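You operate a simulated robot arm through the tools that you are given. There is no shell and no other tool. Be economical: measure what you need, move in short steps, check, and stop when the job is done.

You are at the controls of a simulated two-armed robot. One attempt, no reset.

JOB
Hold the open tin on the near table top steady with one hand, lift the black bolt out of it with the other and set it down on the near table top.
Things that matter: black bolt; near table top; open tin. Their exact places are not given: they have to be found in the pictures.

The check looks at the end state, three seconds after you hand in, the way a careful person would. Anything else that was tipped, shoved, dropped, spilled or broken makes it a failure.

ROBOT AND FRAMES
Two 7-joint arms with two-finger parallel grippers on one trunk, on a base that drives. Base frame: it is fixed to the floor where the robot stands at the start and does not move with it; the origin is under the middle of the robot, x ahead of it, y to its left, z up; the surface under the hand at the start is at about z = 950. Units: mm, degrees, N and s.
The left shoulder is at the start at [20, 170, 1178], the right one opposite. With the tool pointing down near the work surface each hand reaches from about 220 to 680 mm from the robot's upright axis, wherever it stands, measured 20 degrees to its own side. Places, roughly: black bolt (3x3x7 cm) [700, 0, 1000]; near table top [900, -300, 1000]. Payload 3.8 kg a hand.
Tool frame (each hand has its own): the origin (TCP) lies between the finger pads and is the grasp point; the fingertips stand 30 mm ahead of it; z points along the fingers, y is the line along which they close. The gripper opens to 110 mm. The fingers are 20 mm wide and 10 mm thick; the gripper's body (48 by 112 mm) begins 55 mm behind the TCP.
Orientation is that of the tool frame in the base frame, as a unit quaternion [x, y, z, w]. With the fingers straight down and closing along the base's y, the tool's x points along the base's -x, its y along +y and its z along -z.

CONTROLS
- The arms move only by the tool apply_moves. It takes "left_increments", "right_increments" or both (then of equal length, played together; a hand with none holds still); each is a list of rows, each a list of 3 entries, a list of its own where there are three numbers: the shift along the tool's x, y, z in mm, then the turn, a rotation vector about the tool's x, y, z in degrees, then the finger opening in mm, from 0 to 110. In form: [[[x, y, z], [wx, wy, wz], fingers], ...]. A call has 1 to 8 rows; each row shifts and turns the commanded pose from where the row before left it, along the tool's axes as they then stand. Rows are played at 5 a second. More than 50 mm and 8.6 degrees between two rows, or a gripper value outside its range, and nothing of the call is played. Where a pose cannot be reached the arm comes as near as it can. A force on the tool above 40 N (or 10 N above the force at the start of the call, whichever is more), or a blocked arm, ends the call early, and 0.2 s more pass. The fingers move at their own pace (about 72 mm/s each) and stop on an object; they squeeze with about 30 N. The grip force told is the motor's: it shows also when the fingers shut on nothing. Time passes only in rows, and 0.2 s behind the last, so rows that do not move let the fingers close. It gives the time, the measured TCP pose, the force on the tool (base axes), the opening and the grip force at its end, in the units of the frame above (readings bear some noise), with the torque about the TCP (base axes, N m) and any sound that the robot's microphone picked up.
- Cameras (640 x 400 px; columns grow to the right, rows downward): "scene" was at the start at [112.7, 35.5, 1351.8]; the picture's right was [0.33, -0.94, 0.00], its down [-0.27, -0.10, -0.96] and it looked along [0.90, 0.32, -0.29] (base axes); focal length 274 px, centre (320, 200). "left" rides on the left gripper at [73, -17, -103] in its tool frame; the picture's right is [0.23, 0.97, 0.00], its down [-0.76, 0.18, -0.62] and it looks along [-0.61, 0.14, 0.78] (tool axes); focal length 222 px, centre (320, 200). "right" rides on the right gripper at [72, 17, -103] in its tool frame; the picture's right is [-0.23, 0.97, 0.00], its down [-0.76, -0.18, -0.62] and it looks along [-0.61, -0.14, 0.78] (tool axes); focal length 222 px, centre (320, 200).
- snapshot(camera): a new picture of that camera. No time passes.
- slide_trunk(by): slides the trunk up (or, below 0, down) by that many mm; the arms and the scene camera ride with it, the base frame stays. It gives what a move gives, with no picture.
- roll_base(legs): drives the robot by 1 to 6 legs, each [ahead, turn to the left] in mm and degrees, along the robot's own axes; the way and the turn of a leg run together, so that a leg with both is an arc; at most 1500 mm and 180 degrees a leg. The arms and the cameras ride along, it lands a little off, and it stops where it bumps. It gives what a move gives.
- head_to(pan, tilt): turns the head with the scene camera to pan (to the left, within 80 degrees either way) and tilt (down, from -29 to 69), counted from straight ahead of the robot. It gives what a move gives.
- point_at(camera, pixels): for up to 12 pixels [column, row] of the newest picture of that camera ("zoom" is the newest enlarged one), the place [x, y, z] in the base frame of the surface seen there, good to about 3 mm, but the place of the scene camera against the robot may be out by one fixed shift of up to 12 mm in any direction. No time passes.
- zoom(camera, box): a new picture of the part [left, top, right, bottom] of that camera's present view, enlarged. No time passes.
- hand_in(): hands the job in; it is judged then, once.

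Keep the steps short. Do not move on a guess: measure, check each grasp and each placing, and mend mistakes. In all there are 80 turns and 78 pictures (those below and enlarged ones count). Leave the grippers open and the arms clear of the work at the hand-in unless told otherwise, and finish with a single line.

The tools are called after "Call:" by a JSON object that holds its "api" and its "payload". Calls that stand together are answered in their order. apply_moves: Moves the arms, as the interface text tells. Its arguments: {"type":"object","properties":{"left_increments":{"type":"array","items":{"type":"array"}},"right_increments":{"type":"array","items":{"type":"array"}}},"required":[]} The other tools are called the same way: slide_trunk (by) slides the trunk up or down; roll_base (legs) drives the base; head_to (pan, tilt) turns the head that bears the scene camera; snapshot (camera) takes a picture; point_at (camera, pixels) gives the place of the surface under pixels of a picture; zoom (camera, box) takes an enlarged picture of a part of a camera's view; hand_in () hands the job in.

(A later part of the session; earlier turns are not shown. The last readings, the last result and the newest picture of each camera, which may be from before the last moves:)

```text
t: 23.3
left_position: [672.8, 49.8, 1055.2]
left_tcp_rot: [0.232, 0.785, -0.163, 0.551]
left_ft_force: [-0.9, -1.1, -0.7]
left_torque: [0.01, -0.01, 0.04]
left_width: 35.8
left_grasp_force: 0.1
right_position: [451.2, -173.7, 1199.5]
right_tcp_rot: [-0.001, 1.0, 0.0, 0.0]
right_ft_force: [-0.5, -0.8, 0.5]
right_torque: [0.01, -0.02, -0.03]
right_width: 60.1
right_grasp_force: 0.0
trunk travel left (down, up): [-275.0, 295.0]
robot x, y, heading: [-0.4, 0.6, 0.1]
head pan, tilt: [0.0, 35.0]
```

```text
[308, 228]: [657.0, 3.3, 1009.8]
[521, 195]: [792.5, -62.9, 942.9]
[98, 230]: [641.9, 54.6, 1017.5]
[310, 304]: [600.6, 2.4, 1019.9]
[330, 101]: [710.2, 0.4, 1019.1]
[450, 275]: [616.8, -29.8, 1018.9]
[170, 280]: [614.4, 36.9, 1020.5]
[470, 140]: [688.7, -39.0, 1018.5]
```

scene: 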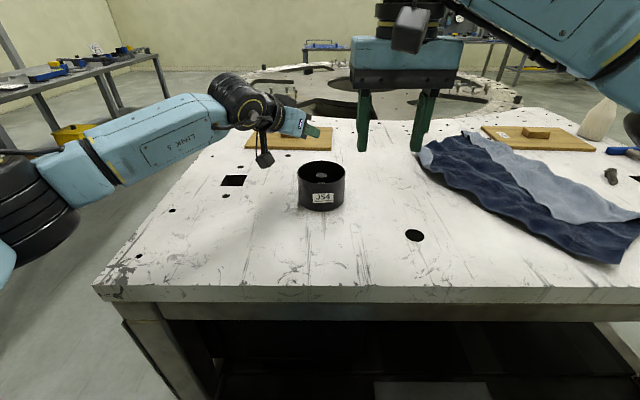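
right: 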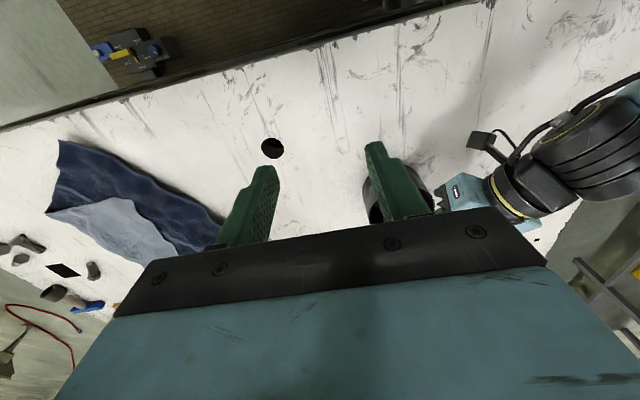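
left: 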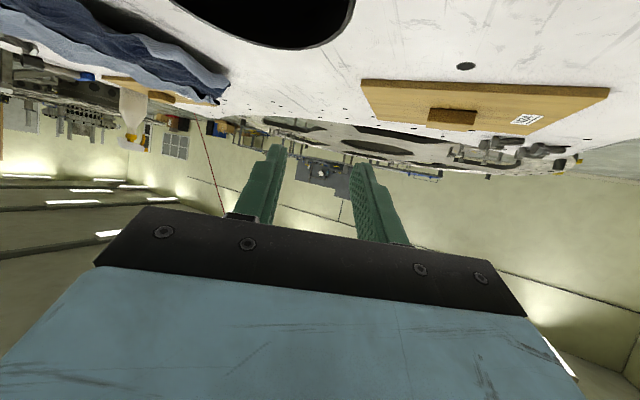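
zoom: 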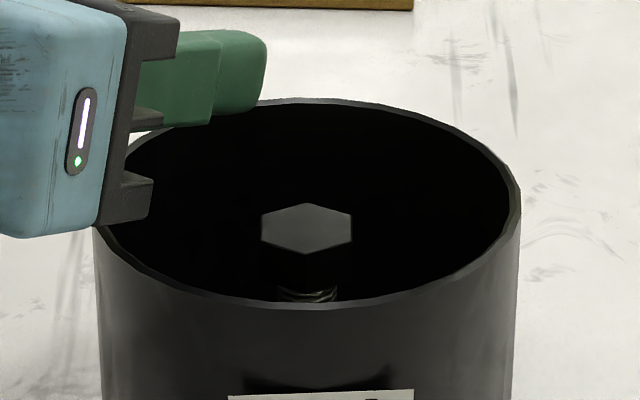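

Tin centre is now about (655, 2) and the bolt about (654, 3), still upright. I lower the left fingertip bite gently to z≈1032 while watching the force.

Call:
{"api": "apply_moves", "payload": {"left_increments": [[[7.1, 1.07, 3.9], [0, 0, 0], 36], [[7.1, 1.07, 3.9], [0, 0, 0], 36], [[7.1, 1.07, 3.9], [0, 0, 0], 36]]}}

Call:
{"api": "zoom", "payload": {"camera": "scene", "box": [285, 150, 357, 195]}}

Call:
{"api": "zoom", "payload": {"camera": "right", "box": [370, 120, 530, 220]}}

```text
t: 24.1
left_position: [676.4, 51.8, 1033.8]
left_tcp_rot: [0.233, 0.785, -0.164, 0.55]
left_ft_force: [-0.3, 0.9, 0.6]
left_torque: [0.0, 0.0, -0.01]
left_width: 35.8
left_grasp_force: 0.1
right_position: [450.5, -172.9, 1200.3]
right_tcp_rot: [0.0, 1.0, 0.0, 0.0]
right_ft_force: [0.0, 0.2, 0.9]
right_torque: [-0.02, 0.01, 0.03]
right_width: 59.8
right_grasp_force: 0.1
trunk travel left (down, up): [-275.0, 295.0]
robot x, y, heading: [-0.6, -1.1, -0.2]
head pan, tilt: [0.0, 35.0]
```

```text
8.89 times, centred on (321, 172) of scene
```

zoom: 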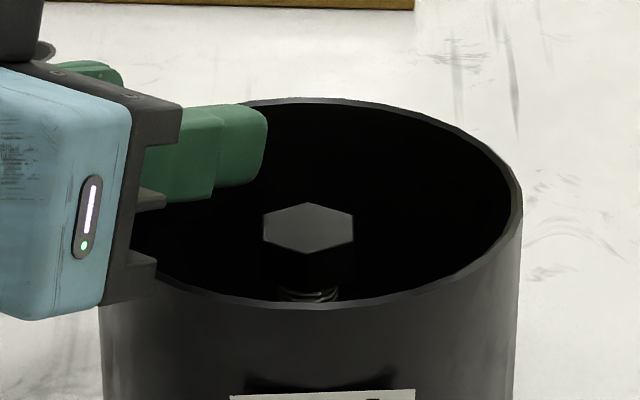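

```text
4.00 times, centred on (450, 170) of right
```

zoom: 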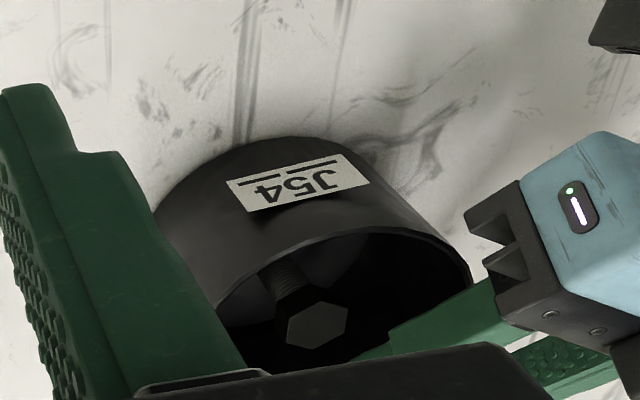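

No contact force, and the rim is between the fingers. I close most of the way first and check.

Call:
{"api": "apply_moves", "payload": {"left_increments": [[[0, 0, 0], [0, 0, 0], 16], [[0, 0, 0], [0, 0, 0], 16], [[0, 0, 0], [0, 0, 0], 16]]}}

Call:
{"api": "zoom", "payload": {"camera": "scene", "box": [285, 150, 357, 195]}}

Call:
{"api": "snapshot", "payload": {"camera": "left"}}

```text
t: 24.9
left_position: [677.3, 51.3, 1032.3]
left_tcp_rot: [0.232, 0.785, -0.163, 0.55]
left_ft_force: [-0.4, -0.6, 0.4]
left_torque: [0.02, -0.02, -0.01]
left_width: 16.2
left_grasp_force: 0.4
right_position: [450.3, -172.1, 1200.9]
right_tcp_rot: [0.0, 1.0, 0.001, 0.0]
right_ft_force: [-0.2, 0.4, 0.5]
right_torque: [-0.03, 0.03, 0.01]
right_width: 59.9
right_grasp_force: 0.2
trunk travel left (down, up): [-275.0, 295.0]
robot x, y, heading: [-1.5, 1.6, 0.0]
head pan, tilt: [0.0, 35.0]
```

```text
8.89 times, centred on (321, 172) of scene
```

zoom: 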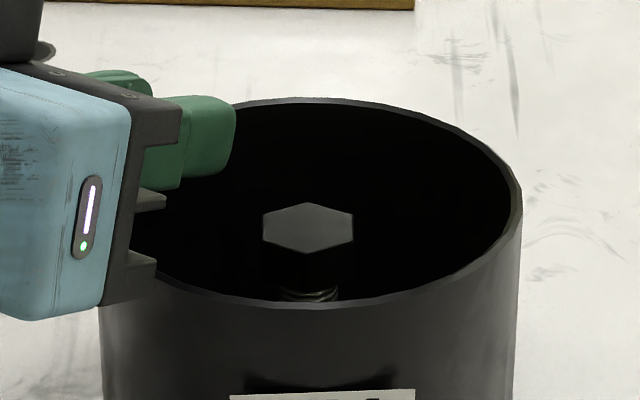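

```text
41 pictures are left
```

left: 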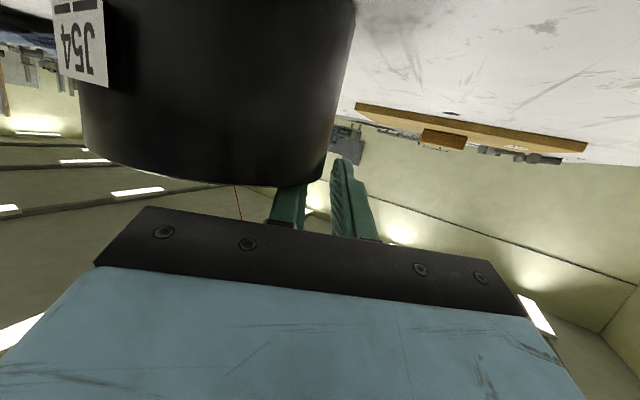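

The wall lies between the pads and the tin hasn't moved. I close on it.

Call:
{"api": "apply_moves", "payload": {"left_increments": [[[0, 0, 0], [0, 0, 0], 9], [[0, 0, 0], [0, 0, 0], 5], [[0, 0, 0], [0, 0, 0], 0], [[0, 0, 0], [0, 0, 0], 0]]}}

Call:
{"api": "zoom", "payload": {"camera": "scene", "box": [285, 150, 357, 195]}}

Call:
{"api": "zoom", "payload": {"camera": "right", "box": [370, 120, 530, 220]}}

Call:
{"api": "point_at", "payload": {"camera": "zoom", "pixels": [[318, 325], [296, 318], [345, 310], [420, 238], [300, 246]]}}

```text
t: 25.9
left_position: [675.9, 51.1, 1033.0]
left_tcp_rot: [0.232, 0.786, -0.163, 0.55]
left_ft_force: [-1.4, 0.4, 0.9]
left_torque: [0.14, 0.0, -0.04]
left_width: 6.6
left_grasp_force: 30.3
right_position: [450.8, -172.3, 1200.7]
right_tcp_rot: [0.0, 1.0, 0.0, 0.0]
right_ft_force: [-0.7, 0.3, 0.3]
right_torque: [0.01, 0.02, -0.02]
right_width: 60.3
right_grasp_force: 0.0
trunk travel left (down, up): [-275.0, 295.0]
robot x, y, heading: [3.2, 0.5, -0.1]
head pan, tilt: [0.0, 35.0]
```

```text
8.89 times, centred on (321, 172) of scene
```

zoom: 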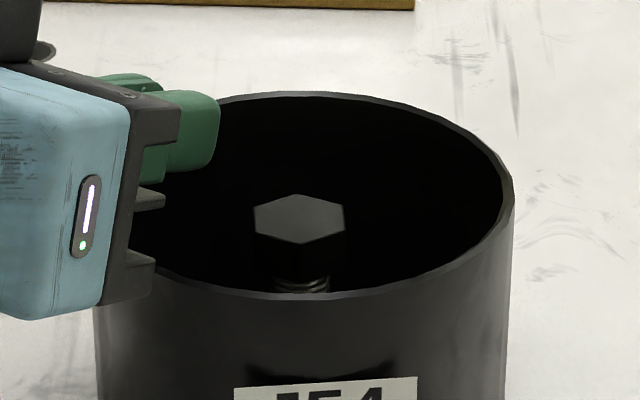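

```text
4.00 times, centred on (450, 170) of right
```

zoom: 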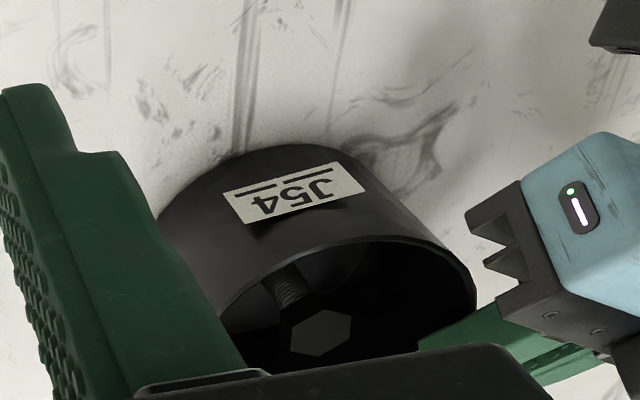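

```text
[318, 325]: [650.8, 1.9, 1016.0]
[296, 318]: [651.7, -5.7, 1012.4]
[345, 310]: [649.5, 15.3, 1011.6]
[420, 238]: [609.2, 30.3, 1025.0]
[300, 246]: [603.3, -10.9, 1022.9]
```

Gripped: 6.6 mm at 30 N, with the bolt still standing. Now the right hand goes high over the bolt at z≈1170, opening 46.

Call:
{"api": "apply_moves", "payload": {"right_increments": [[[-32.5, 28.3, 5], [0, 0, 0], 46], [[-32.5, 28.3, 5], [0, 0, 0], 46], [[-32.5, 28.3, 5], [0, 0, 0], 46], [[-32.5, 28.3, 5], [0, 0, 0], 46], [[-32.5, 28.3, 5], [0, 0, 0], 46]]}}

Call:
{"api": "snapshot", "payload": {"camera": "right"}}

Call:
{"api": "snapshot", "payload": {"camera": "scene"}}

```text
t: 27.1
left_position: [676.9, 49.2, 1032.8]
left_tcp_rot: [0.233, 0.786, -0.162, 0.55]
left_ft_force: [0.3, -1.1, 0.0]
left_torque: [0.2, 0.09, 0.05]
left_width: 6.6
left_grasp_force: 30.5
right_position: [585.2, -49.0, 1170.5]
right_tcp_rot: [-0.001, 1.0, 0.0, 0.001]
right_ft_force: [1.2, -1.3, -0.5]
right_torque: [0.06, 0.02, -0.04]
right_width: 45.8
right_grasp_force: 0.1
right hand out of reach, approached as far as the arm can: row 5
trunk travel left (down, up): [-275.0, 295.0]
robot x, y, heading: [-1.3, -0.9, -0.3]
head pan, tilt: [0.0, 35.0]
```

```text
38 pictures are left
```

right: 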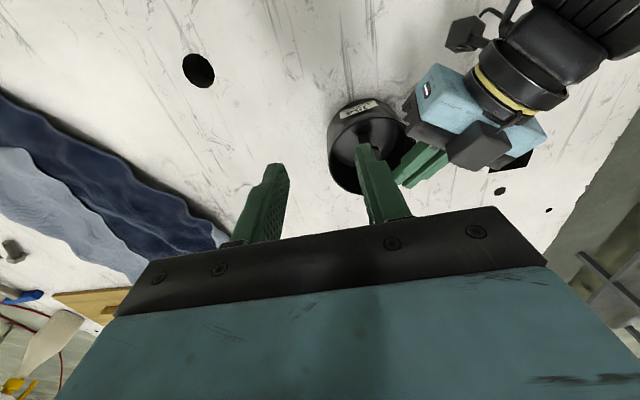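

```text
37 pictures are left
```

scene: 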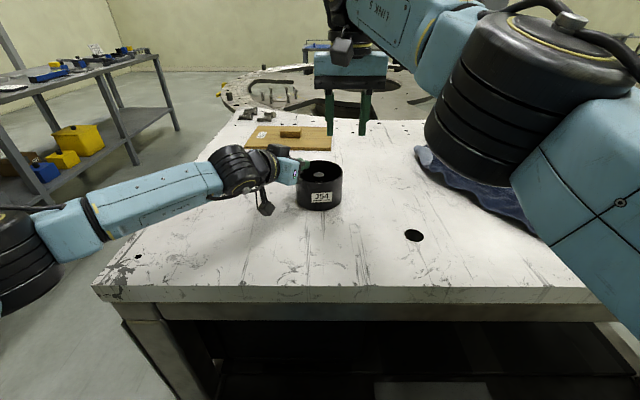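

The right arm's reach ends at x≈585 when vertical, so it needs about 15° of lean back toward the robot. I'll take just the top 8–9 mm of the head to keep clear of the left body. Bolt measurement from here first.

Call:
{"api": "zoom", "payload": {"camera": "right", "box": [320, 90, 480, 190]}}

Call:
{"api": "apply_moves", "payload": {"right_increments": [[[0, -35, 0], [0, -7.5, 0], 42], [[0, 0, 20], [0, -7.5, 0], 42]]}}

Call:
{"api": "zoom", "payload": {"camera": "right", "box": [340, 90, 500, 190]}}

```text
4.00 times, centred on (400, 140) of right
```

zoom: 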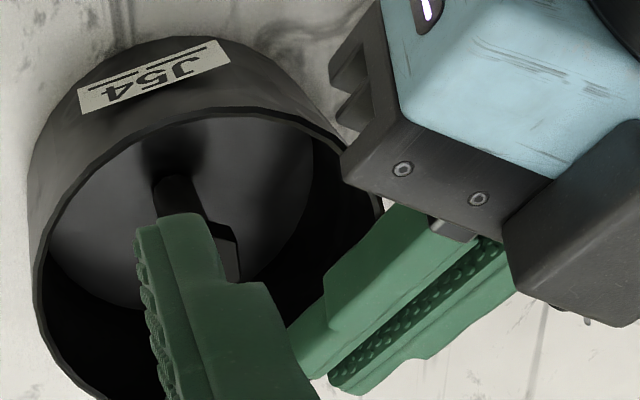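

```text
t: 27.7
left_position: [676.4, 51.0, 1032.6]
left_tcp_rot: [0.233, 0.786, -0.163, 0.549]
left_ft_force: [1.6, -0.7, 2.1]
left_torque: [0.07, -0.07, 0.0]
left_width: 6.3
left_grasp_force: 29.5
right_position: [614.1, -73.3, 1176.1]
right_tcp_rot: [0.001, 0.998, -0.001, 0.064]
right_ft_force: [0.4, 0.0, -1.0]
right_torque: [-0.02, -0.02, 0.02]
right_width: 41.9
right_grasp_force: 0.1
right hand out of reach, approached as far as the arm can: row 1, 2
trunk travel left (down, up): [-275.0, 295.0]
robot x, y, heading: [3.5, -1.1, 0.0]
head pan, tilt: [0.0, 35.0]
```

```text
4.00 times, centred on (420, 140) of right
```

zoom: 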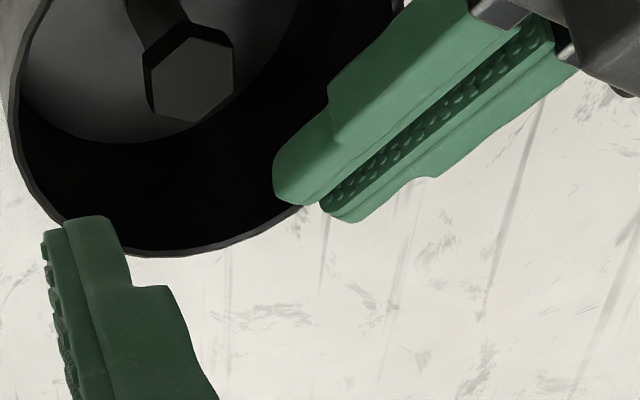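

Call:
{"api": "point_at", "payload": {"camera": "zoom", "pixels": [[190, 80], [155, 68], [230, 50], [190, 118], [195, 40], [228, 98], [157, 108], [20, 50], [200, 250], [60, 205], [110, 240], [14, 100]]}}

```text
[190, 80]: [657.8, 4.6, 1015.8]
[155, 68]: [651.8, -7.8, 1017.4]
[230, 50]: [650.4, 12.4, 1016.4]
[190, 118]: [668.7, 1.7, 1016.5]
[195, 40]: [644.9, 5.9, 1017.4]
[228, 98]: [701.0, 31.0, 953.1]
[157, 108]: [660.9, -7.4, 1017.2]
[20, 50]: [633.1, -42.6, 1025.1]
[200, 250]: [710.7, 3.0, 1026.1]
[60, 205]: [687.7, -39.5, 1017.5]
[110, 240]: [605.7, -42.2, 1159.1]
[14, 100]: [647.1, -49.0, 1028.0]
```

Bolt head centre is (657.5, 3.5), top z 1016.5, and its hex is now turned about -10°. The tin hasn't been disturbed. I lower the right hand, still well to the right, to regain reach, and add an 8° turn.

Call:
{"api": "apply_moves", "payload": {"right_increments": [[[0, 0, 25], [0, 0, 4], 42], [[0, 0, 25], [0, 0, 4], 42]]}}

```text
t: 28.3
left_position: [677.4, 51.8, 1032.9]
left_tcp_rot: [0.232, 0.785, -0.162, 0.55]
left_ft_force: [-0.4, -0.7, 1.4]
left_torque: [0.14, 0.1, -0.02]
left_width: 6.5
left_grasp_force: 30.1
right_position: [625.7, -70.7, 1126.5]
right_tcp_rot: [0.07, 0.996, 0.004, 0.063]
right_ft_force: [-0.6, 0.1, -0.7]
right_torque: [-0.02, 0.02, -0.02]
right_width: 42.0
right_grasp_force: 0.1
right hand out of reach, approached as far as the arm can: row 1, 2
trunk travel left (down, up): [-275.0, 295.0]
robot x, y, heading: [-1.4, -0.2, 0.1]
head pan, tilt: [0.0, 35.0]
```

The lean is still about 7°. I continue with a little more lean and lower.

Call:
{"api": "apply_moves", "payload": {"right_increments": [[[5, 0, 10], [0, -4, 0], 42], [[5, 0, 10], [0, -4, 0], 42]]}}

```text
t: 28.9
left_position: [676.5, 51.7, 1032.7]
left_tcp_rot: [0.233, 0.785, -0.164, 0.55]
left_ft_force: [-0.1, -0.5, 1.1]
left_torque: [0.14, 0.12, -0.03]
left_width: 6.7
left_grasp_force: 29.6
right_position: [626.2, -70.6, 1126.9]
right_tcp_rot: [0.07, 0.996, 0.003, 0.064]
right_ft_force: [0.5, 0.4, 0.3]
right_torque: [0.02, -0.03, 0.0]
right_width: 42.0
right_grasp_force: 0.1
right hand out of reach, approached as far as the arm can: row 1, 2
trunk travel left (down, up): [-275.0, 295.0]
robot x, y, heading: [1.5, -1.4, 0.1]
head pan, tilt: [0.0, 35.0]
```

Blocked again. I back off toward the robot and try the lean there.

Call:
{"api": "apply_moves", "payload": {"right_increments": [[[30, 0, 0], [0, 0, 0], 42], [[30, 0, 0], [0, 0, 0], 42], [[0, 0, 0], [0, -4, 0], 42], [[0, 0, 0], [0, -4, 0], 42]]}}

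Call:
{"api": "apply_moves", "payload": {"right_increments": [[[0, 0, 25], [0, 0, 0], 42], [[-20, 0, 5], [0, 0, 0], 42], [[-20, 0, 5], [0, 0, 0], 42]]}}

```text
t: 29.9
left_position: [676.4, 49.8, 1032.2]
left_tcp_rot: [0.233, 0.785, -0.163, 0.55]
left_ft_force: [-0.3, 0.4, 3.2]
left_torque: [0.17, 0.14, -0.02]
left_width: 6.8
left_grasp_force: 30.2
right_position: [644.7, -55.8, 1133.6]
right_tcp_rot: [0.07, 0.989, -0.002, 0.132]
right_ft_force: [-1.1, 0.2, -0.8]
right_torque: [-0.03, -0.04, -0.02]
right_width: 41.8
right_grasp_force: 0.1
right hand out of reach, approached as far as the arm can: row 1, 2, 3, 4
trunk travel left (down, up): [-275.0, 295.0]
robot x, y, heading: [0.0, 2.4, 0.3]
head pan, tilt: [0.0, 35.0]
```

```text
t: 30.7
left_position: [677.0, 52.2, 1032.2]
left_tcp_rot: [0.233, 0.786, -0.163, 0.55]
left_ft_force: [1.4, -0.1, 3.2]
left_torque: [0.14, 0.07, -0.02]
left_width: 6.6
left_grasp_force: 29.7
right_position: [657.0, -66.6, 1104.4]
right_tcp_rot: [0.071, 0.989, -0.001, 0.132]
right_ft_force: [0.2, -0.9, 0.7]
right_torque: [-0.01, -0.01, 0.01]
right_width: 42.0
right_grasp_force: 0.0
right hand out of reach, approached as far as the arm can: row 2, 3
trunk travel left (down, up): [-275.0, 295.0]
robot x, y, heading: [1.6, 2.4, 0.0]
head pan, tilt: [0.0, 35.0]
```

The lean is now 15° at (657, -67, 1104). I sidestep toward the bolt, staying high, and re-check the actual position.

Call:
{"api": "apply_moves", "payload": {"right_increments": [[[19, 32.6, -5.1], [0, 0, 0], 42]]}}

```text
t: 31.1
left_position: [677.2, 53.0, 1032.9]
left_tcp_rot: [0.233, 0.785, -0.164, 0.551]
left_ft_force: [-1.2, 3.0, 4.2]
left_torque: [0.34, 0.43, -0.13]
left_width: 6.8
left_grasp_force: 29.7
right_position: [642.5, -30.3, 1106.5]
right_tcp_rot: [0.07, 0.989, -0.001, 0.132]
right_ft_force: [-0.8, -0.2, 0.6]
right_torque: [0.01, -0.03, -0.01]
right_width: 42.0
right_grasp_force: 0.1
trunk travel left (down, up): [-275.0, 295.0]
robot x, y, heading: [-2.4, -3.5, -0.1]
head pan, tilt: [0.0, 35.0]
```

In sync and reachable. Now over the bolt at z≈1075.

Call:
{"api": "apply_moves", "payload": {"right_increments": [[[2.4, 17.8, 8], [0, 0, 0], 42], [[2.4, 17.8, 23.4], [0, 0, 0], 42]]}}

Call:
{"api": "zoom", "payload": {"camera": "scene", "box": [260, 90, 400, 200]}}

Call:
{"api": "snapshot", "payload": {"camera": "right"}}

```text
t: 31.7
left_position: [677.0, 50.9, 1031.9]
left_tcp_rot: [0.233, 0.786, -0.163, 0.55]
left_ft_force: [-1.0, 0.9, 3.9]
left_torque: [0.25, 0.28, -0.08]
left_width: 6.7
left_grasp_force: 29.6
right_position: [636.6, 0.2, 1074.3]
right_tcp_rot: [0.069, 0.989, 0.0, 0.133]
right_ft_force: [-0.2, 0.8, -0.2]
right_torque: [0.0, 0.05, 0.0]
right_width: 42.0
right_grasp_force: 0.1
right hand out of reach, approached as far as the arm can: row 1, 2
trunk travel left (down, up): [-275.0, 295.0]
robot x, y, heading: [-0.4, 1.4, -0.1]
head pan, tilt: [0.0, 35.0]
```

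```text
3.64 times, centred on (330, 145) of scene
```

zoom: 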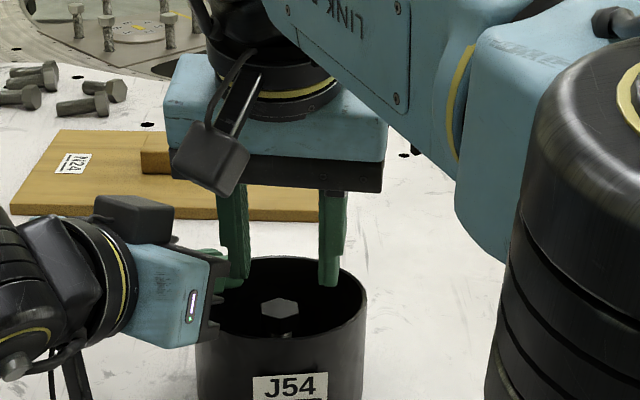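

```text
33 pictures are left
```

right: 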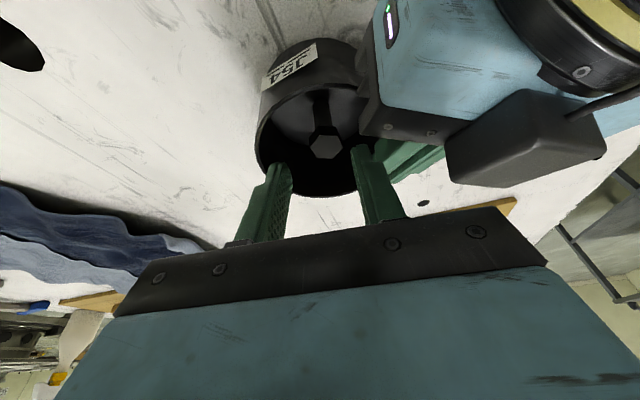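

The right hand is about 15 mm short. Turning the robot about 12° left brings the right shoulder 35 mm forward, and it moves the front-left corner away from the floor blocks. So I raise the right hand, release the tin gently, lift the left, turn, and regrip.

Call:
{"api": "apply_moves", "payload": {"right_increments": [[[-10, 0, -38], [0, 0, 0], 42], [[0, 0, -45], [0, 0, 0], 42], [[35, -25, -10], [0, 0, 0], 42], [[35, -25, -10], [0, 0, 0], 42]]}}

Call:
{"api": "apply_moves", "payload": {"left_increments": [[[0, 0, 0], [0, 0, 0], 14], [[0, 0, 0], [0, 0, 0], 30], [[0, 0, 0], [0, 0, 0], 30], [[-19, 0, -7], [0, 0, 0], 30], [[-37.6, 0, -13.7], [0, 0, 0], 30], [[-37.6, 0, -13.7], [0, 0, 0], 30]]}}

Call:
{"api": "zoom", "payload": {"camera": "scene", "box": [260, 90, 400, 200]}}

```text
t: 32.7
left_position: [677.5, 51.7, 1032.8]
left_tcp_rot: [0.233, 0.785, -0.163, 0.55]
left_ft_force: [-3.4, 2.1, 3.4]
left_torque: [0.19, 0.23, -0.07]
left_width: 6.4
left_grasp_force: 30.4
right_position: [619.6, -3.5, 1155.2]
right_tcp_rot: [0.07, 0.989, -0.001, 0.132]
right_ft_force: [-0.4, 0.1, 0.3]
right_torque: [-0.01, -0.01, 0.01]
right_width: 42.3
right_grasp_force: 0.1
right hand out of reach, approached as far as the arm can: row 1, 3, 4
trunk travel left (down, up): [-275.0, 295.0]
robot x, y, heading: [3.0, -0.8, -0.3]
head pan, tilt: [0.0, 35.0]
```

```text
t: 34.1
left_position: [676.0, 51.6, 1131.2]
left_tcp_rot: [0.234, 0.787, -0.161, 0.548]
left_ft_force: [-8.7, 4.5, -11.2]
left_torque: [0.01, -1.09, -0.55]
left_width: 29.8
left_grasp_force: 0.0
right_position: [621.4, -5.5, 1156.4]
right_tcp_rot: [0.073, 0.988, -0.001, 0.135]
right_ft_force: [9.8, -5.7, 9.4]
right_torque: [0.45, 0.27, -0.33]
right_width: 39.8
right_grasp_force: 0.1
trunk travel left (down, up): [-275.0, 295.0]
robot x, y, heading: [4.4, -1.3, -0.0]
head pan, tilt: [0.0, 35.0]
```

```text
3.64 times, centred on (330, 145) of scene
```

zoom: 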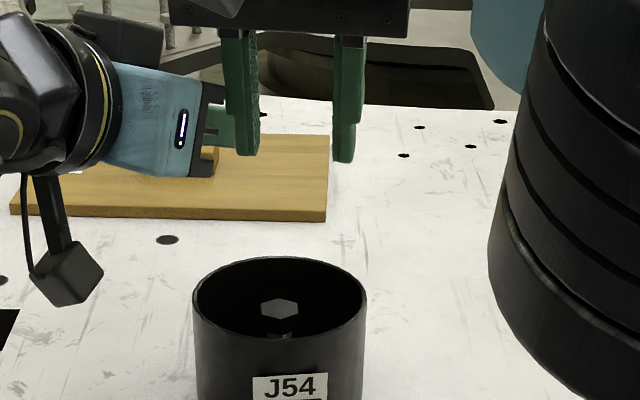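

The tin and bolt are fine, but the two hands touch lightly (about 10 N). I separate them: left back along its axis and slightly down, then right up and to the right.

Call:
{"api": "apply_moves", "payload": {"left_increments": [[[12, 0, 0], [0, 0, 0], 30], [[0, 0, -30], [0, 0, 0], 30], [[0, 0, -30], [0, 0, 0], 30]]}}

Call:
{"api": "apply_moves", "payload": {"right_increments": [[[0, -30, 0], [0, 0, 0], 42], [[0, -40, 0], [0, 0, 0], 42], [[20, -30, 0], [0, 0, 0], 42]]}}

```text
t: 34.9
left_position: [626.1, 84.6, 1143.0]
left_tcp_rot: [0.233, 0.785, -0.164, 0.551]
left_ft_force: [0.3, 0.0, 0.7]
left_torque: [0.04, -0.02, -0.01]
left_width: 30.1
left_grasp_force: 0.1
right_position: [620.4, -3.5, 1155.8]
right_tcp_rot: [0.069, 0.989, -0.002, 0.133]
right_ft_force: [0.2, -0.6, -0.4]
right_torque: [0.0, -0.02, 0.01]
right_width: 42.0
right_grasp_force: 0.0
trunk travel left (down, up): [-275.0, 295.0]
robot x, y, heading: [1.4, 0.7, -0.2]
head pan, tilt: [0.0, 35.0]
```

```text
t: 35.7
left_position: [625.9, 84.0, 1141.8]
left_tcp_rot: [0.232, 0.786, -0.162, 0.55]
left_ft_force: [-0.4, -0.3, -0.4]
left_torque: [0.01, -0.01, -0.02]
left_width: 29.9
left_grasp_force: 0.0
right_position: [630.2, -33.7, 1159.7]
right_tcp_rot: [0.07, 0.989, -0.002, 0.132]
right_ft_force: [0.3, 0.3, -0.3]
right_torque: [0.01, 0.02, 0.02]
right_width: 42.2
right_grasp_force: 0.2
right hand out of reach, approached as far as the arm can: row 1, 2, 3
trunk travel left (down, up): [-275.0, 295.0]
robot x, y, heading: [-1.4, -0.2, -0.3]
head pan, tilt: [0.0, 35.0]
```

The hands are clear and the forces are zero. I pull the right hand back toward the robot, then turn the base 12° left.

Call:
{"api": "apply_moves", "payload": {"right_increments": [[[40, 0, 0], [0, 0, 0], 42], [[40, 0, 0], [0, 0, 0], 42]]}}

Call:
{"api": "roll_base", "payload": {"legs": [[0, 12]]}}

Call:
{"api": "head_to", "payload": {"pan": -10, "tilt": 37}}

Call:
{"api": "snapshot", "payload": {"camera": "scene"}}

```text
t: 36.3
left_position: [626.0, 82.9, 1141.7]
left_tcp_rot: [0.233, 0.785, -0.163, 0.55]
left_ft_force: [0.3, -0.4, 0.6]
left_torque: [0.01, -0.02, -0.01]
left_width: 30.0
left_grasp_force: 0.1
right_position: [627.5, -25.4, 1157.5]
right_tcp_rot: [0.07, 0.989, -0.002, 0.131]
right_ft_force: [0.6, -0.3, -0.1]
right_torque: [0.0, -0.02, 0.0]
right_width: 42.0
right_grasp_force: 0.2
right hand out of reach, approached as far as the arm can: row 1, 2
trunk travel left (down, up): [-275.0, 295.0]
robot x, y, heading: [0.6, -0.1, -0.1]
head pan, tilt: [0.0, 35.0]
```

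```text
t: 37.5
left_position: [595.2, 212.0, 1142.0]
left_tcp_rot: [0.151, 0.805, -0.106, 0.564]
left_ft_force: [-0.2, 0.5, -0.2]
left_torque: [-0.02, -0.01, -0.03]
left_width: 30.0
left_grasp_force: 0.0
right_position: [619.1, 105.5, 1158.1]
right_tcp_rot: [-0.033, 0.991, 0.012, 0.132]
right_ft_force: [-1.0, 0.3, -0.1]
right_torque: [-0.04, -0.01, 0.01]
right_width: 42.0
right_grasp_force: 0.2
trunk travel left (down, up): [-275.0, 295.0]
robot x, y, heading: [-1.8, -2.5, 11.6]
head pan, tilt: [0.0, 35.0]
```

```text
t: 38.2
left_position: [596.0, 211.4, 1142.4]
left_tcp_rot: [0.151, 0.805, -0.106, 0.564]
left_ft_force: [-0.8, 0.6, 0.3]
left_torque: [-0.01, 0.03, 0.0]
left_width: 29.9
left_grasp_force: 0.0
right_position: [618.9, 104.8, 1157.1]
right_tcp_rot: [-0.033, 0.991, 0.012, 0.132]
right_ft_force: [0.4, 0.0, 0.1]
right_torque: [0.02, 0.01, -0.02]
right_width: 42.0
right_grasp_force: 0.1
trunk travel left (down, up): [-275.0, 295.0]
robot x, y, heading: [1.1, -1.0, 11.9]
head pan, tilt: [-10.0, 37.0]
```

```text
31 pictures are left
```

scene: 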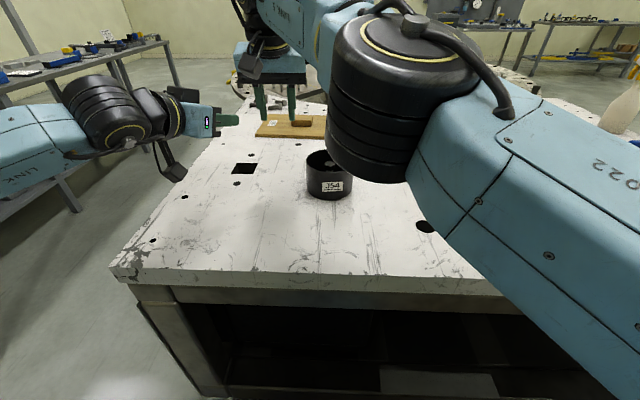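

The turn worked with no bump; heading is 11.9°. Now the right hand goes to the right, out of the way.

Call:
{"api": "apply_moves", "payload": {"right_increments": [[[22, -38.6, -5.9], [0, 0, 0], 42], [[22, -38.6, -5.9], [0, 0, 0], 42], [[22, -38.6, -5.9], [0, 0, 0], 42], [[22, -38.6, -5.9], [0, 0, 0], 42], [[22, -38.6, -5.9], [0, 0, 0], 42]]}}

Call:
{"api": "snapshot", "payload": {"camera": "right"}}

```text
t: 39.4
left_position: [597.5, 208.9, 1141.0]
left_tcp_rot: [0.151, 0.806, -0.105, 0.563]
left_ft_force: [0.2, 0.1, -0.5]
left_torque: [-0.01, -0.02, 0.04]
left_width: 29.8
left_grasp_force: 0.0
right_position: [656.3, -12.8, 1198.2]
right_tcp_rot: [-0.039, 0.994, 0.009, 0.103]
right_ft_force: [0.6, -0.8, -0.1]
right_torque: [0.05, 0.05, -0.01]
right_width: 41.8
right_grasp_force: 0.1
right hand out of reach, approached as far as the arm can: row 1, 2, 3, 4, 5
trunk travel left (down, up): [-275.0, 295.0]
robot x, y, heading: [1.1, -4.0, 11.9]
head pan, tilt: [-10.0, 37.0]
```

```text
30 pictures are left
```

right: 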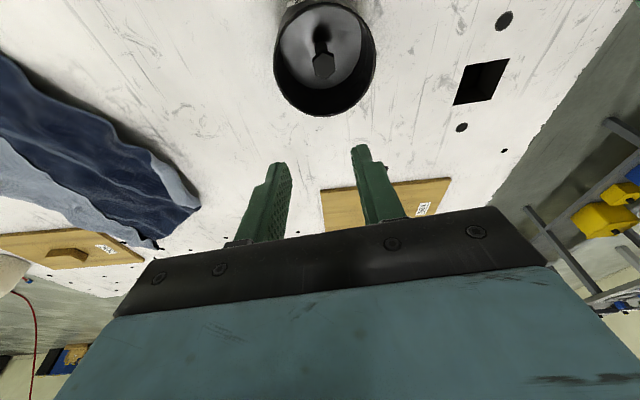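

Nice view of the tin. I measure the tin and bolt here, then keep pulling the right hand back until it's in sync.

Call:
{"api": "zoom", "payload": {"camera": "right", "box": [260, 0, 390, 125]}}

Call:
{"api": "point_at", "payload": {"camera": "right", "pixels": [[323, 65], [275, 60], [375, 50], [320, 116], [290, 20], [295, 105], [358, 98], [323, 78], [368, 25], [312, 64], [335, 64]]}}

Call:
{"api": "apply_moves", "payload": {"right_increments": [[[45, -10, 0], [0, 0, 0], 42], [[45, -10, 0], [0, 0, 0], 42]]}}

```text
3.20 times, centred on (325, 62) of right
```

zoom: 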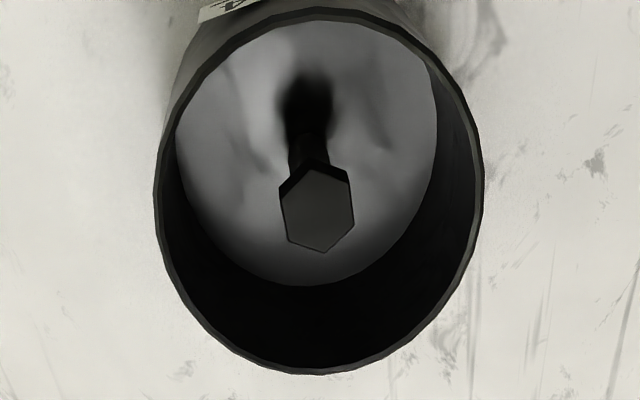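

```text
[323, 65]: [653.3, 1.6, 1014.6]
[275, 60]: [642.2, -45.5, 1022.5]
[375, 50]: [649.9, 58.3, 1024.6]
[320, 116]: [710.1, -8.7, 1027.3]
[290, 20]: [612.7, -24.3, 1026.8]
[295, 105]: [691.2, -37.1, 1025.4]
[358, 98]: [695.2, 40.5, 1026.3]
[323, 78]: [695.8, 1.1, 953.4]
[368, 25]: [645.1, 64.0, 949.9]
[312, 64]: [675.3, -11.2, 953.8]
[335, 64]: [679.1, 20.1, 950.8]
```

```text
t: 40.0
left_position: [593.1, 217.0, 1142.5]
left_tcp_rot: [0.149, 0.804, -0.107, 0.565]
left_ft_force: [0.0, 0.8, 0.2]
left_torque: [0.01, -0.01, -0.04]
left_width: 30.0
left_grasp_force: 0.0
right_position: [546.3, -49.9, 1183.8]
right_tcp_rot: [-0.03, 0.991, 0.011, 0.131]
right_ft_force: [-2.8, 2.9, -0.8]
right_torque: [-0.18, -0.22, -0.07]
right_width: 42.1
right_grasp_force: 0.0
trunk travel left (down, up): [-275.0, 295.0]
robot x, y, heading: [-0.7, 1.4, 11.8]
head pan, tilt: [-10.0, 37.0]
```

Tin centre is (657, 4), bolt about (656, 3), upright. The right hand is parked and in sync at (546, -50, 1184). The left hand goes above the rim at φ≈69°.

Call:
{"api": "apply_moves", "payload": {"left_increments": [[[4.4, -29.6, 34.8], [0, 0, 0], 32], [[4.4, -29.6, 34.8], [0, 0, 0], 32], [[4.4, -29.6, 34.8], [0, 0, 0], 32], [[4.4, -29.6, 34.8], [0, 0, 0], 32]]}}

Call:
{"api": "apply_moves", "payload": {"right_increments": [[[0, 0, 0], [0, 0, 0], 42], [[0, 0, 0], [0, 0, 0], 42]]}}

Call:
{"api": "snapshot", "payload": {"camera": "right"}}

```text
t: 41.0
left_position: [670.8, 53.5, 1076.6]
left_tcp_rot: [0.151, 0.806, -0.105, 0.563]
left_ft_force: [-0.3, 0.5, 0.2]
left_torque: [-0.01, -0.03, 0.01]
left_width: 31.9
left_grasp_force: 0.1
right_position: [547.2, -55.3, 1180.2]
right_tcp_rot: [-0.032, 0.991, 0.012, 0.131]
right_ft_force: [0.0, 0.8, -0.1]
right_torque: [0.03, 0.0, -0.01]
right_width: 42.0
right_grasp_force: 0.0
trunk travel left (down, up): [-275.0, 295.0]
robot x, y, heading: [-3.7, -1.3, 11.7]
head pan, tilt: [-10.0, 37.0]
```

```text
t: 41.6
left_position: [670.5, 54.8, 1078.4]
left_tcp_rot: [0.15, 0.805, -0.105, 0.564]
left_ft_force: [-0.5, -0.1, 0.2]
left_torque: [0.0, 0.04, 0.01]
left_width: 31.9
left_grasp_force: 0.3
right_position: [546.1, -55.4, 1182.0]
right_tcp_rot: [-0.032, 0.991, 0.012, 0.132]
right_ft_force: [0.4, -0.5, 0.6]
right_torque: [-0.01, 0.0, 0.02]
right_width: 41.7
right_grasp_force: 0.1
trunk travel left (down, up): [-275.0, 295.0]
robot x, y, heading: [1.0, -3.1, 11.6]
head pan, tilt: [-10.0, 37.0]
```

```text
28 pictures are left
```

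right: 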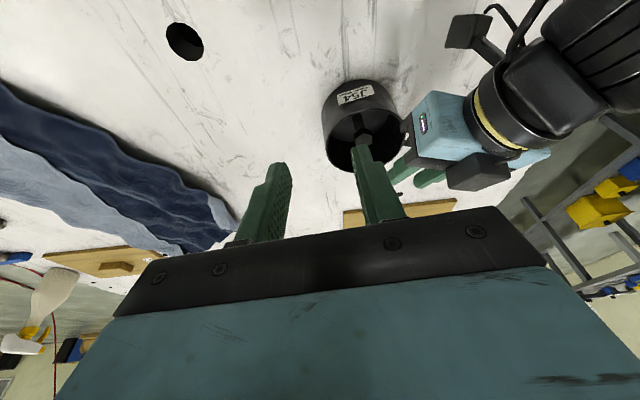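

The left hand is 45 mm above the target. I lower it over the rim and then close partially.

Call:
{"api": "apply_moves", "payload": {"left_increments": [[[14.4, 0.5, 4.4], [0, 0, 0], 32], [[14.4, 0.5, 4.4], [0, 0, 0], 32], [[14.4, 0.5, 4.4], [0, 0, 0], 32], [[0, 0, 0], [0, 0, 0], 18], [[0, 0, 0], [0, 0, 0], 14]]}}

Call:
{"api": "zoom", "payload": {"camera": "left", "box": [220, 100, 460, 250]}}

Call:
{"api": "zoom", "payload": {"camera": "right", "box": [310, 70, 450, 200]}}

```text
t: 42.8
left_position: [668.1, 58.7, 1032.7]
left_tcp_rot: [0.15, 0.806, -0.105, 0.563]
left_ft_force: [-0.7, -0.9, 0.3]
left_torque: [0.0, 0.04, -0.01]
left_width: 14.1
left_grasp_force: 0.3
right_position: [546.6, -55.8, 1181.0]
right_tcp_rot: [-0.032, 0.991, 0.012, 0.131]
right_ft_force: [0.1, -0.2, 0.1]
right_torque: [0.0, -0.03, 0.01]
right_width: 42.0
right_grasp_force: 0.1
trunk travel left (down, up): [-275.0, 295.0]
robot x, y, heading: [2.4, 3.1, 11.7]
head pan, tilt: [-10.0, 37.0]
```

```text
2.67 times, centred on (340, 175) of left
```

zoom: 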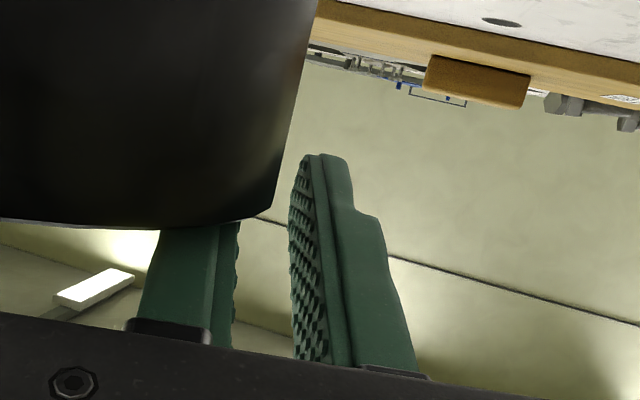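

```text
3.08 times, centred on (380, 135) of right
```

zoom: 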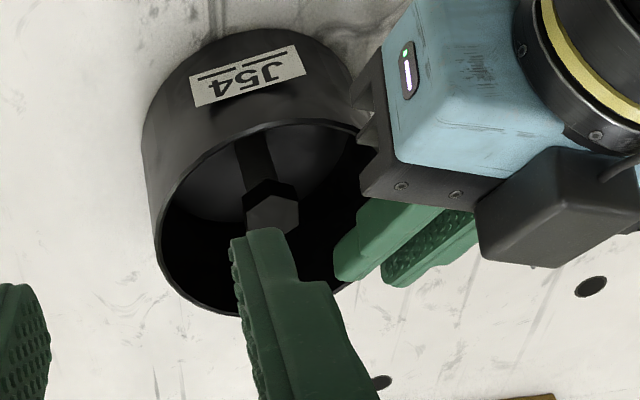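

The wall sits between the pads, about centred. I close on it.

Call:
{"api": "apply_moves", "payload": {"left_increments": [[[0, 0, 0], [0, 0, 0], 9], [[0, 0, 0], [0, 0, 0], 6], [[0, 0, 0], [0, 0, 0], 0], [[0, 0, 0], [0, 0, 0], 0]]}}

Call:
{"api": "zoom", "payload": {"camera": "right", "box": [310, 70, 450, 200]}}

```text
t: 43.8
left_position: [667.8, 57.6, 1032.7]
left_tcp_rot: [0.15, 0.805, -0.105, 0.564]
left_ft_force: [-0.1, -1.4, -0.1]
left_torque: [0.08, -0.02, 0.02]
left_width: 6.1
left_grasp_force: 29.9
right_position: [546.6, -56.0, 1180.5]
right_tcp_rot: [-0.032, 0.991, 0.012, 0.133]
right_ft_force: [0.3, -0.3, 0.1]
right_torque: [-0.03, 0.02, 0.03]
right_width: 42.1
right_grasp_force: 0.1
trunk travel left (down, up): [-275.0, 295.0]
robot x, y, heading: [-1.3, 1.9, 11.8]
head pan, tilt: [-10.0, 37.0]
```

```text
3.08 times, centred on (380, 135) of right
```

zoom: 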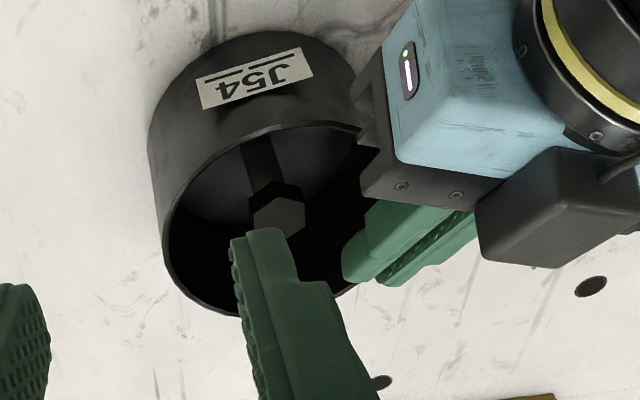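

Gripped again (30 N), with the bolt upright. I turn the right hand to match the flats and reduce its lean to 10°, then measure the bolt.

Call:
{"api": "apply_moves", "payload": {"right_increments": [[[0, -10, 0], [1.8, 2.5, 6.75], 42], [[0, -20, 0], [1.8, 2.5, 6.75], 42], [[-20, -20, 0], [0, 0, 0], 42], [[-25, 0, 15], [0, 0, 0], 42], [[-25, 0, 15], [0, 0, 0], 42]]}}

Call:
{"api": "snapshot", "payload": {"camera": "right"}}

```text
t: 45.0
left_position: [668.1, 56.7, 1032.6]
left_tcp_rot: [0.151, 0.805, -0.106, 0.564]
left_ft_force: [-0.2, -0.9, 1.5]
left_torque: [0.15, -0.06, -0.03]
left_width: 6.0
left_grasp_force: 30.0
right_position: [616.4, -117.3, 1163.9]
right_tcp_rot: [0.087, 0.992, -0.006, 0.086]
right_ft_force: [0.1, -0.3, 0.0]
right_torque: [0.05, 0.03, -0.01]
right_width: 41.9
right_grasp_force: 0.0
trunk travel left (down, up): [-275.0, 295.0]
robot x, y, heading: [-0.8, -2.7, 11.8]
head pan, tilt: [-10.0, 37.0]
```

```text
24 pictures are left
```

right: 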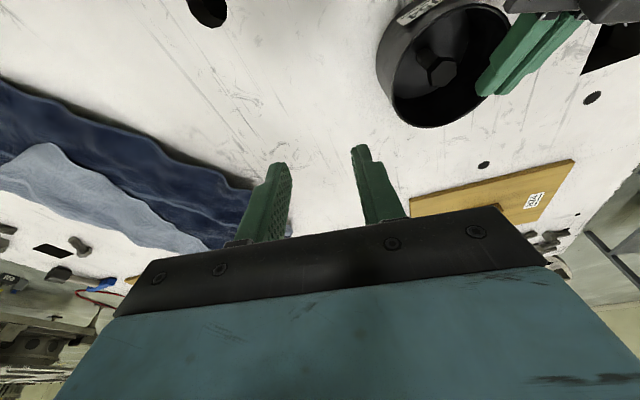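

Call:
{"api": "zoom", "payload": {"camera": "right", "box": [400, 40, 480, 100]}}

Call:
{"api": "point_at", "payload": {"camera": "zoom", "pixels": [[320, 250], [340, 235], [300, 260], [260, 240], [390, 240], [330, 180], [320, 320]]}}

```text
6.67 times, centred on (440, 70) of right
```

zoom: 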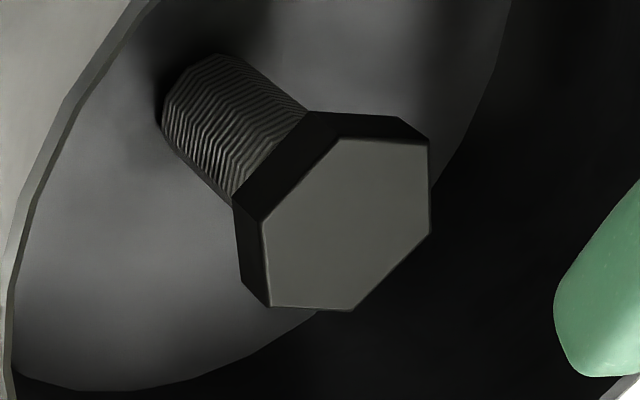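

```text
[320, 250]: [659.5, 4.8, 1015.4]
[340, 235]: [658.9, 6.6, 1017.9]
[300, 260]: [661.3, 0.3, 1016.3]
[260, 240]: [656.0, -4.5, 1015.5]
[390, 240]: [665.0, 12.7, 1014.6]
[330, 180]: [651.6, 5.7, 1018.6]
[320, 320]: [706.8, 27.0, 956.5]
```

Call:
{"api": "point_at", "payload": {"camera": "zoom", "pixels": [[268, 226], [275, 298], [422, 154], [424, 228], [342, 146], [350, 302], [346, 226]]}}

```text
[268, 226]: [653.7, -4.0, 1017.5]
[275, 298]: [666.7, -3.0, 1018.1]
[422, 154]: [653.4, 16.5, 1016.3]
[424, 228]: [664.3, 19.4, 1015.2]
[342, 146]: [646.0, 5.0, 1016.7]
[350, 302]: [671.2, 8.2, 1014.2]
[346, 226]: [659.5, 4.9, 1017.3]
```

The vertices put the head centre at (659, 7) with flats facing az ≈ 97°. I turn the right hand +14° (closing axis az 94°) and approach to (650, -40, 1110).

Call:
{"api": "apply_moves", "payload": {"right_increments": [[[0, 0, 0], [-1.2, 0, -6.9], 42], [[0, 0, 0], [-1.2, 0, -6.9], 42], [[-9.7, 24.9, 20], [0, 0, 0], 42], [[-9.7, 24.9, 20], [0, 0, 0], 42], [[-9.7, 24.9, 20], [0, 0, 0], 42]]}}

```text
t: 46.2
left_position: [666.9, 57.1, 1033.0]
left_tcp_rot: [0.151, 0.805, -0.106, 0.564]
left_ft_force: [-0.8, -0.6, 2.2]
left_torque: [0.19, 0.03, -0.01]
left_width: 5.9
left_grasp_force: 29.7
right_position: [649.3, -37.9, 1110.8]
right_tcp_rot: [-0.034, 0.996, 0.005, 0.087]
right_ft_force: [0.1, 0.0, 0.0]
right_torque: [0.0, -0.03, 0.0]
right_width: 41.9
right_grasp_force: 0.1
trunk travel left (down, up): [-275.0, 295.0]
robot x, y, heading: [-1.5, -3.1, 11.6]
head pan, tilt: [-10.0, 37.0]
```

Reached exactly. Now over the bolt at z≈1075.

Call:
{"api": "apply_moves", "payload": {"right_increments": [[[-1, 22, 10], [0, 0, 0], 42], [[-1.1, 22.1, 26.7], [0, 0, 0], 42]]}}

Call:
{"api": "snapshot", "payload": {"camera": "right"}}

Call:
{"api": "zoom", "payload": {"camera": "scene", "box": [260, 80, 400, 200]}}

```text
t: 46.8
left_position: [667.7, 58.2, 1033.5]
left_tcp_rot: [0.15, 0.805, -0.105, 0.564]
left_ft_force: [-0.5, 0.1, 2.7]
left_torque: [0.15, 0.08, -0.03]
left_width: 5.9
left_grasp_force: 29.9
right_position: [654.8, 6.5, 1074.0]
right_tcp_rot: [-0.033, 0.996, 0.006, 0.088]
right_ft_force: [-0.1, 0.2, 0.0]
right_torque: [-0.01, -0.01, -0.02]
right_width: 42.2
right_grasp_force: 0.0
trunk travel left (down, up): [-275.0, 295.0]
robot x, y, heading: [-3.0, -1.1, 11.6]
head pan, tilt: [-10.0, 37.0]
```

```text
22 pictures are left
```

right: 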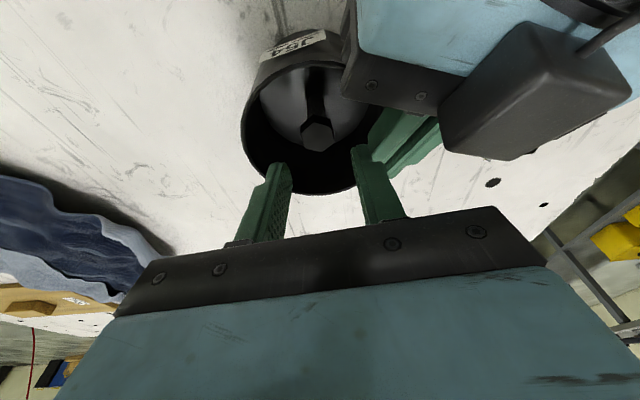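

```text
3.33 times, centred on (330, 140) of scene
```

zoom: 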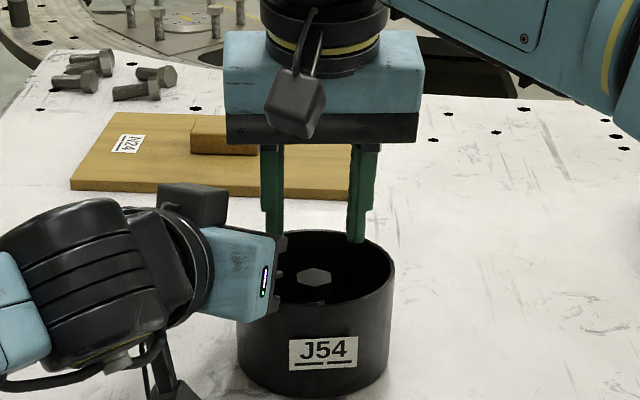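

The motor box on the left wrist is close to the right body. I measure how high it stands before descending.

Call:
{"api": "point_at", "payload": {"camera": "right", "pixels": [[530, 30], [530, 80], [460, 130], [610, 95], [510, 150], [390, 90], [350, 80], [415, 100], [318, 134], [390, 130]]}}

```text
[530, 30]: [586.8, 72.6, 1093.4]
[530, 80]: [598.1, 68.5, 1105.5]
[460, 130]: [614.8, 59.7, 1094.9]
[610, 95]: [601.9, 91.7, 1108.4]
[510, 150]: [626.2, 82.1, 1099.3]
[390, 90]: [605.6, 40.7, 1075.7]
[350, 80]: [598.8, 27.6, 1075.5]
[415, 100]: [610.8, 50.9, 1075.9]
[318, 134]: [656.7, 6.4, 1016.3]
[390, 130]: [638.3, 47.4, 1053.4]
```

The box corner at (615, 60, 1095) would pass within about 1 mm of the right body. Turning the right hand -8° and reducing its lean by 3° gives about 12 mm. I do that, then lower halfway.

Call:
{"api": "apply_moves", "payload": {"right_increments": [[[0, 0, 0], [1.3, 2.9, 7.7], 42], [[0, 0, 0], [0, 0, 0], 42]]}}

Call:
{"api": "apply_moves", "payload": {"right_increments": [[[1.6, 0.3, 18], [0, 0, 0], 42]]}}

Call:
{"api": "snapshot", "payload": {"camera": "right"}}

```text
t: 47.4
left_position: [667.8, 57.5, 1032.9]
left_tcp_rot: [0.15, 0.805, -0.104, 0.564]
left_ft_force: [-1.3, -0.2, 2.8]
left_torque: [0.13, 0.04, 0.04]
left_width: 6.1
left_grasp_force: 30.1
right_position: [655.0, 5.4, 1075.0]
right_tcp_rot: [0.034, 0.998, 0.0, 0.062]
right_ft_force: [-0.6, -0.1, -0.1]
right_torque: [0.02, 0.0, -0.01]
right_width: 41.9
right_grasp_force: 0.0
trunk travel left (down, up): [-275.0, 295.0]
robot x, y, heading: [-2.4, 2.2, 11.5]
head pan, tilt: [-10.0, 37.0]
```

```text
t: 47.8
left_position: [666.4, 56.7, 1030.9]
left_tcp_rot: [0.151, 0.805, -0.106, 0.564]
left_ft_force: [-1.4, 0.5, 1.7]
left_torque: [0.15, 0.06, 0.04]
left_width: 6.1
left_grasp_force: 30.1
right_position: [656.5, 4.9, 1056.0]
right_tcp_rot: [0.034, 0.997, 0.0, 0.063]
right_ft_force: [0.1, -0.2, 0.7]
right_torque: [-0.04, 0.02, -0.02]
right_width: 41.7
right_grasp_force: 0.1
trunk travel left (down, up): [-275.0, 295.0]
robot x, y, heading: [-1.0, -2.7, 11.8]
head pan, tilt: [-10.0, 37.0]
```

```text
20 pictures are left
```

right: 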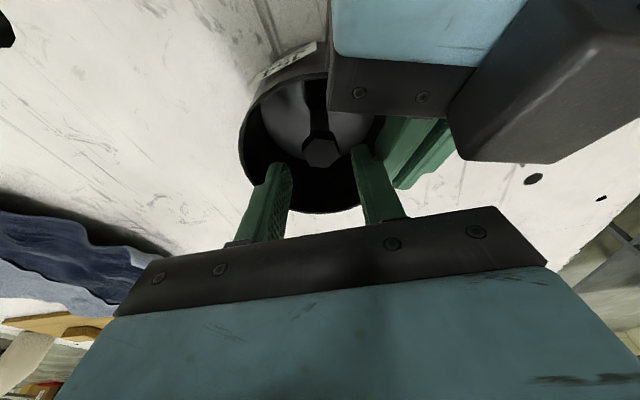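

Bolt at (321,152) is centred between the fingertips. I go down the last 19 mm in two steps.

Call:
{"api": "apply_moves", "payload": {"right_increments": [[[1, 1, 9.5], [0, 0, 0], 42], [[1, 0.5, 9.5], [0, 0, 0], 42]]}}

Call:
{"api": "zoom", "payload": {"camera": "right", "box": [220, 90, 460, 240]}}

Call:
{"api": "zoom", "payload": {"camera": "scene", "box": [280, 100, 400, 200]}}

```text
t: 48.4
left_position: [668.0, 57.8, 1033.8]
left_tcp_rot: [0.15, 0.806, -0.105, 0.563]
left_ft_force: [0.0, 0.7, 3.1]
left_torque: [-0.06, -0.01, -0.01]
left_width: 6.1
left_grasp_force: 29.9
right_position: [656.9, 5.3, 1038.4]
right_tcp_rot: [0.034, 0.997, -0.002, 0.062]
right_ft_force: [-0.6, -4.0, 1.0]
right_torque: [0.06, -0.02, -0.06]
right_width: 40.0
right_grasp_force: 0.2
trunk travel left (down, up): [-275.0, 295.0]
robot x, y, heading: [0.4, -1.3, 11.7]
head pan, tilt: [-10.0, 37.0]
```

```text
2.67 times, centred on (340, 165) of right
```

zoom: 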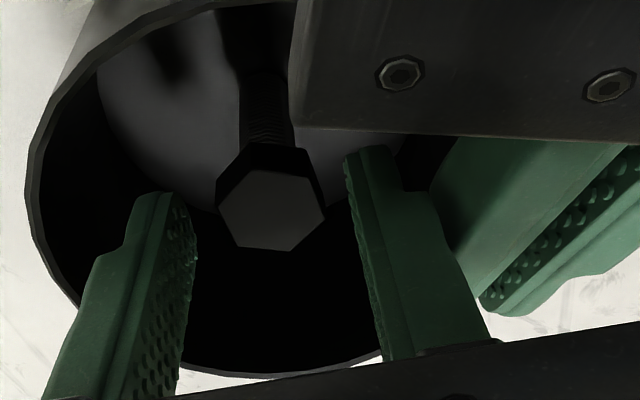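

```text
4.00 times, centred on (340, 150) of scene
```

zoom: 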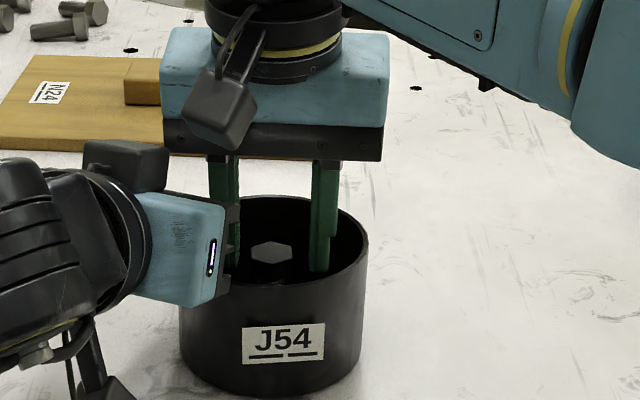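

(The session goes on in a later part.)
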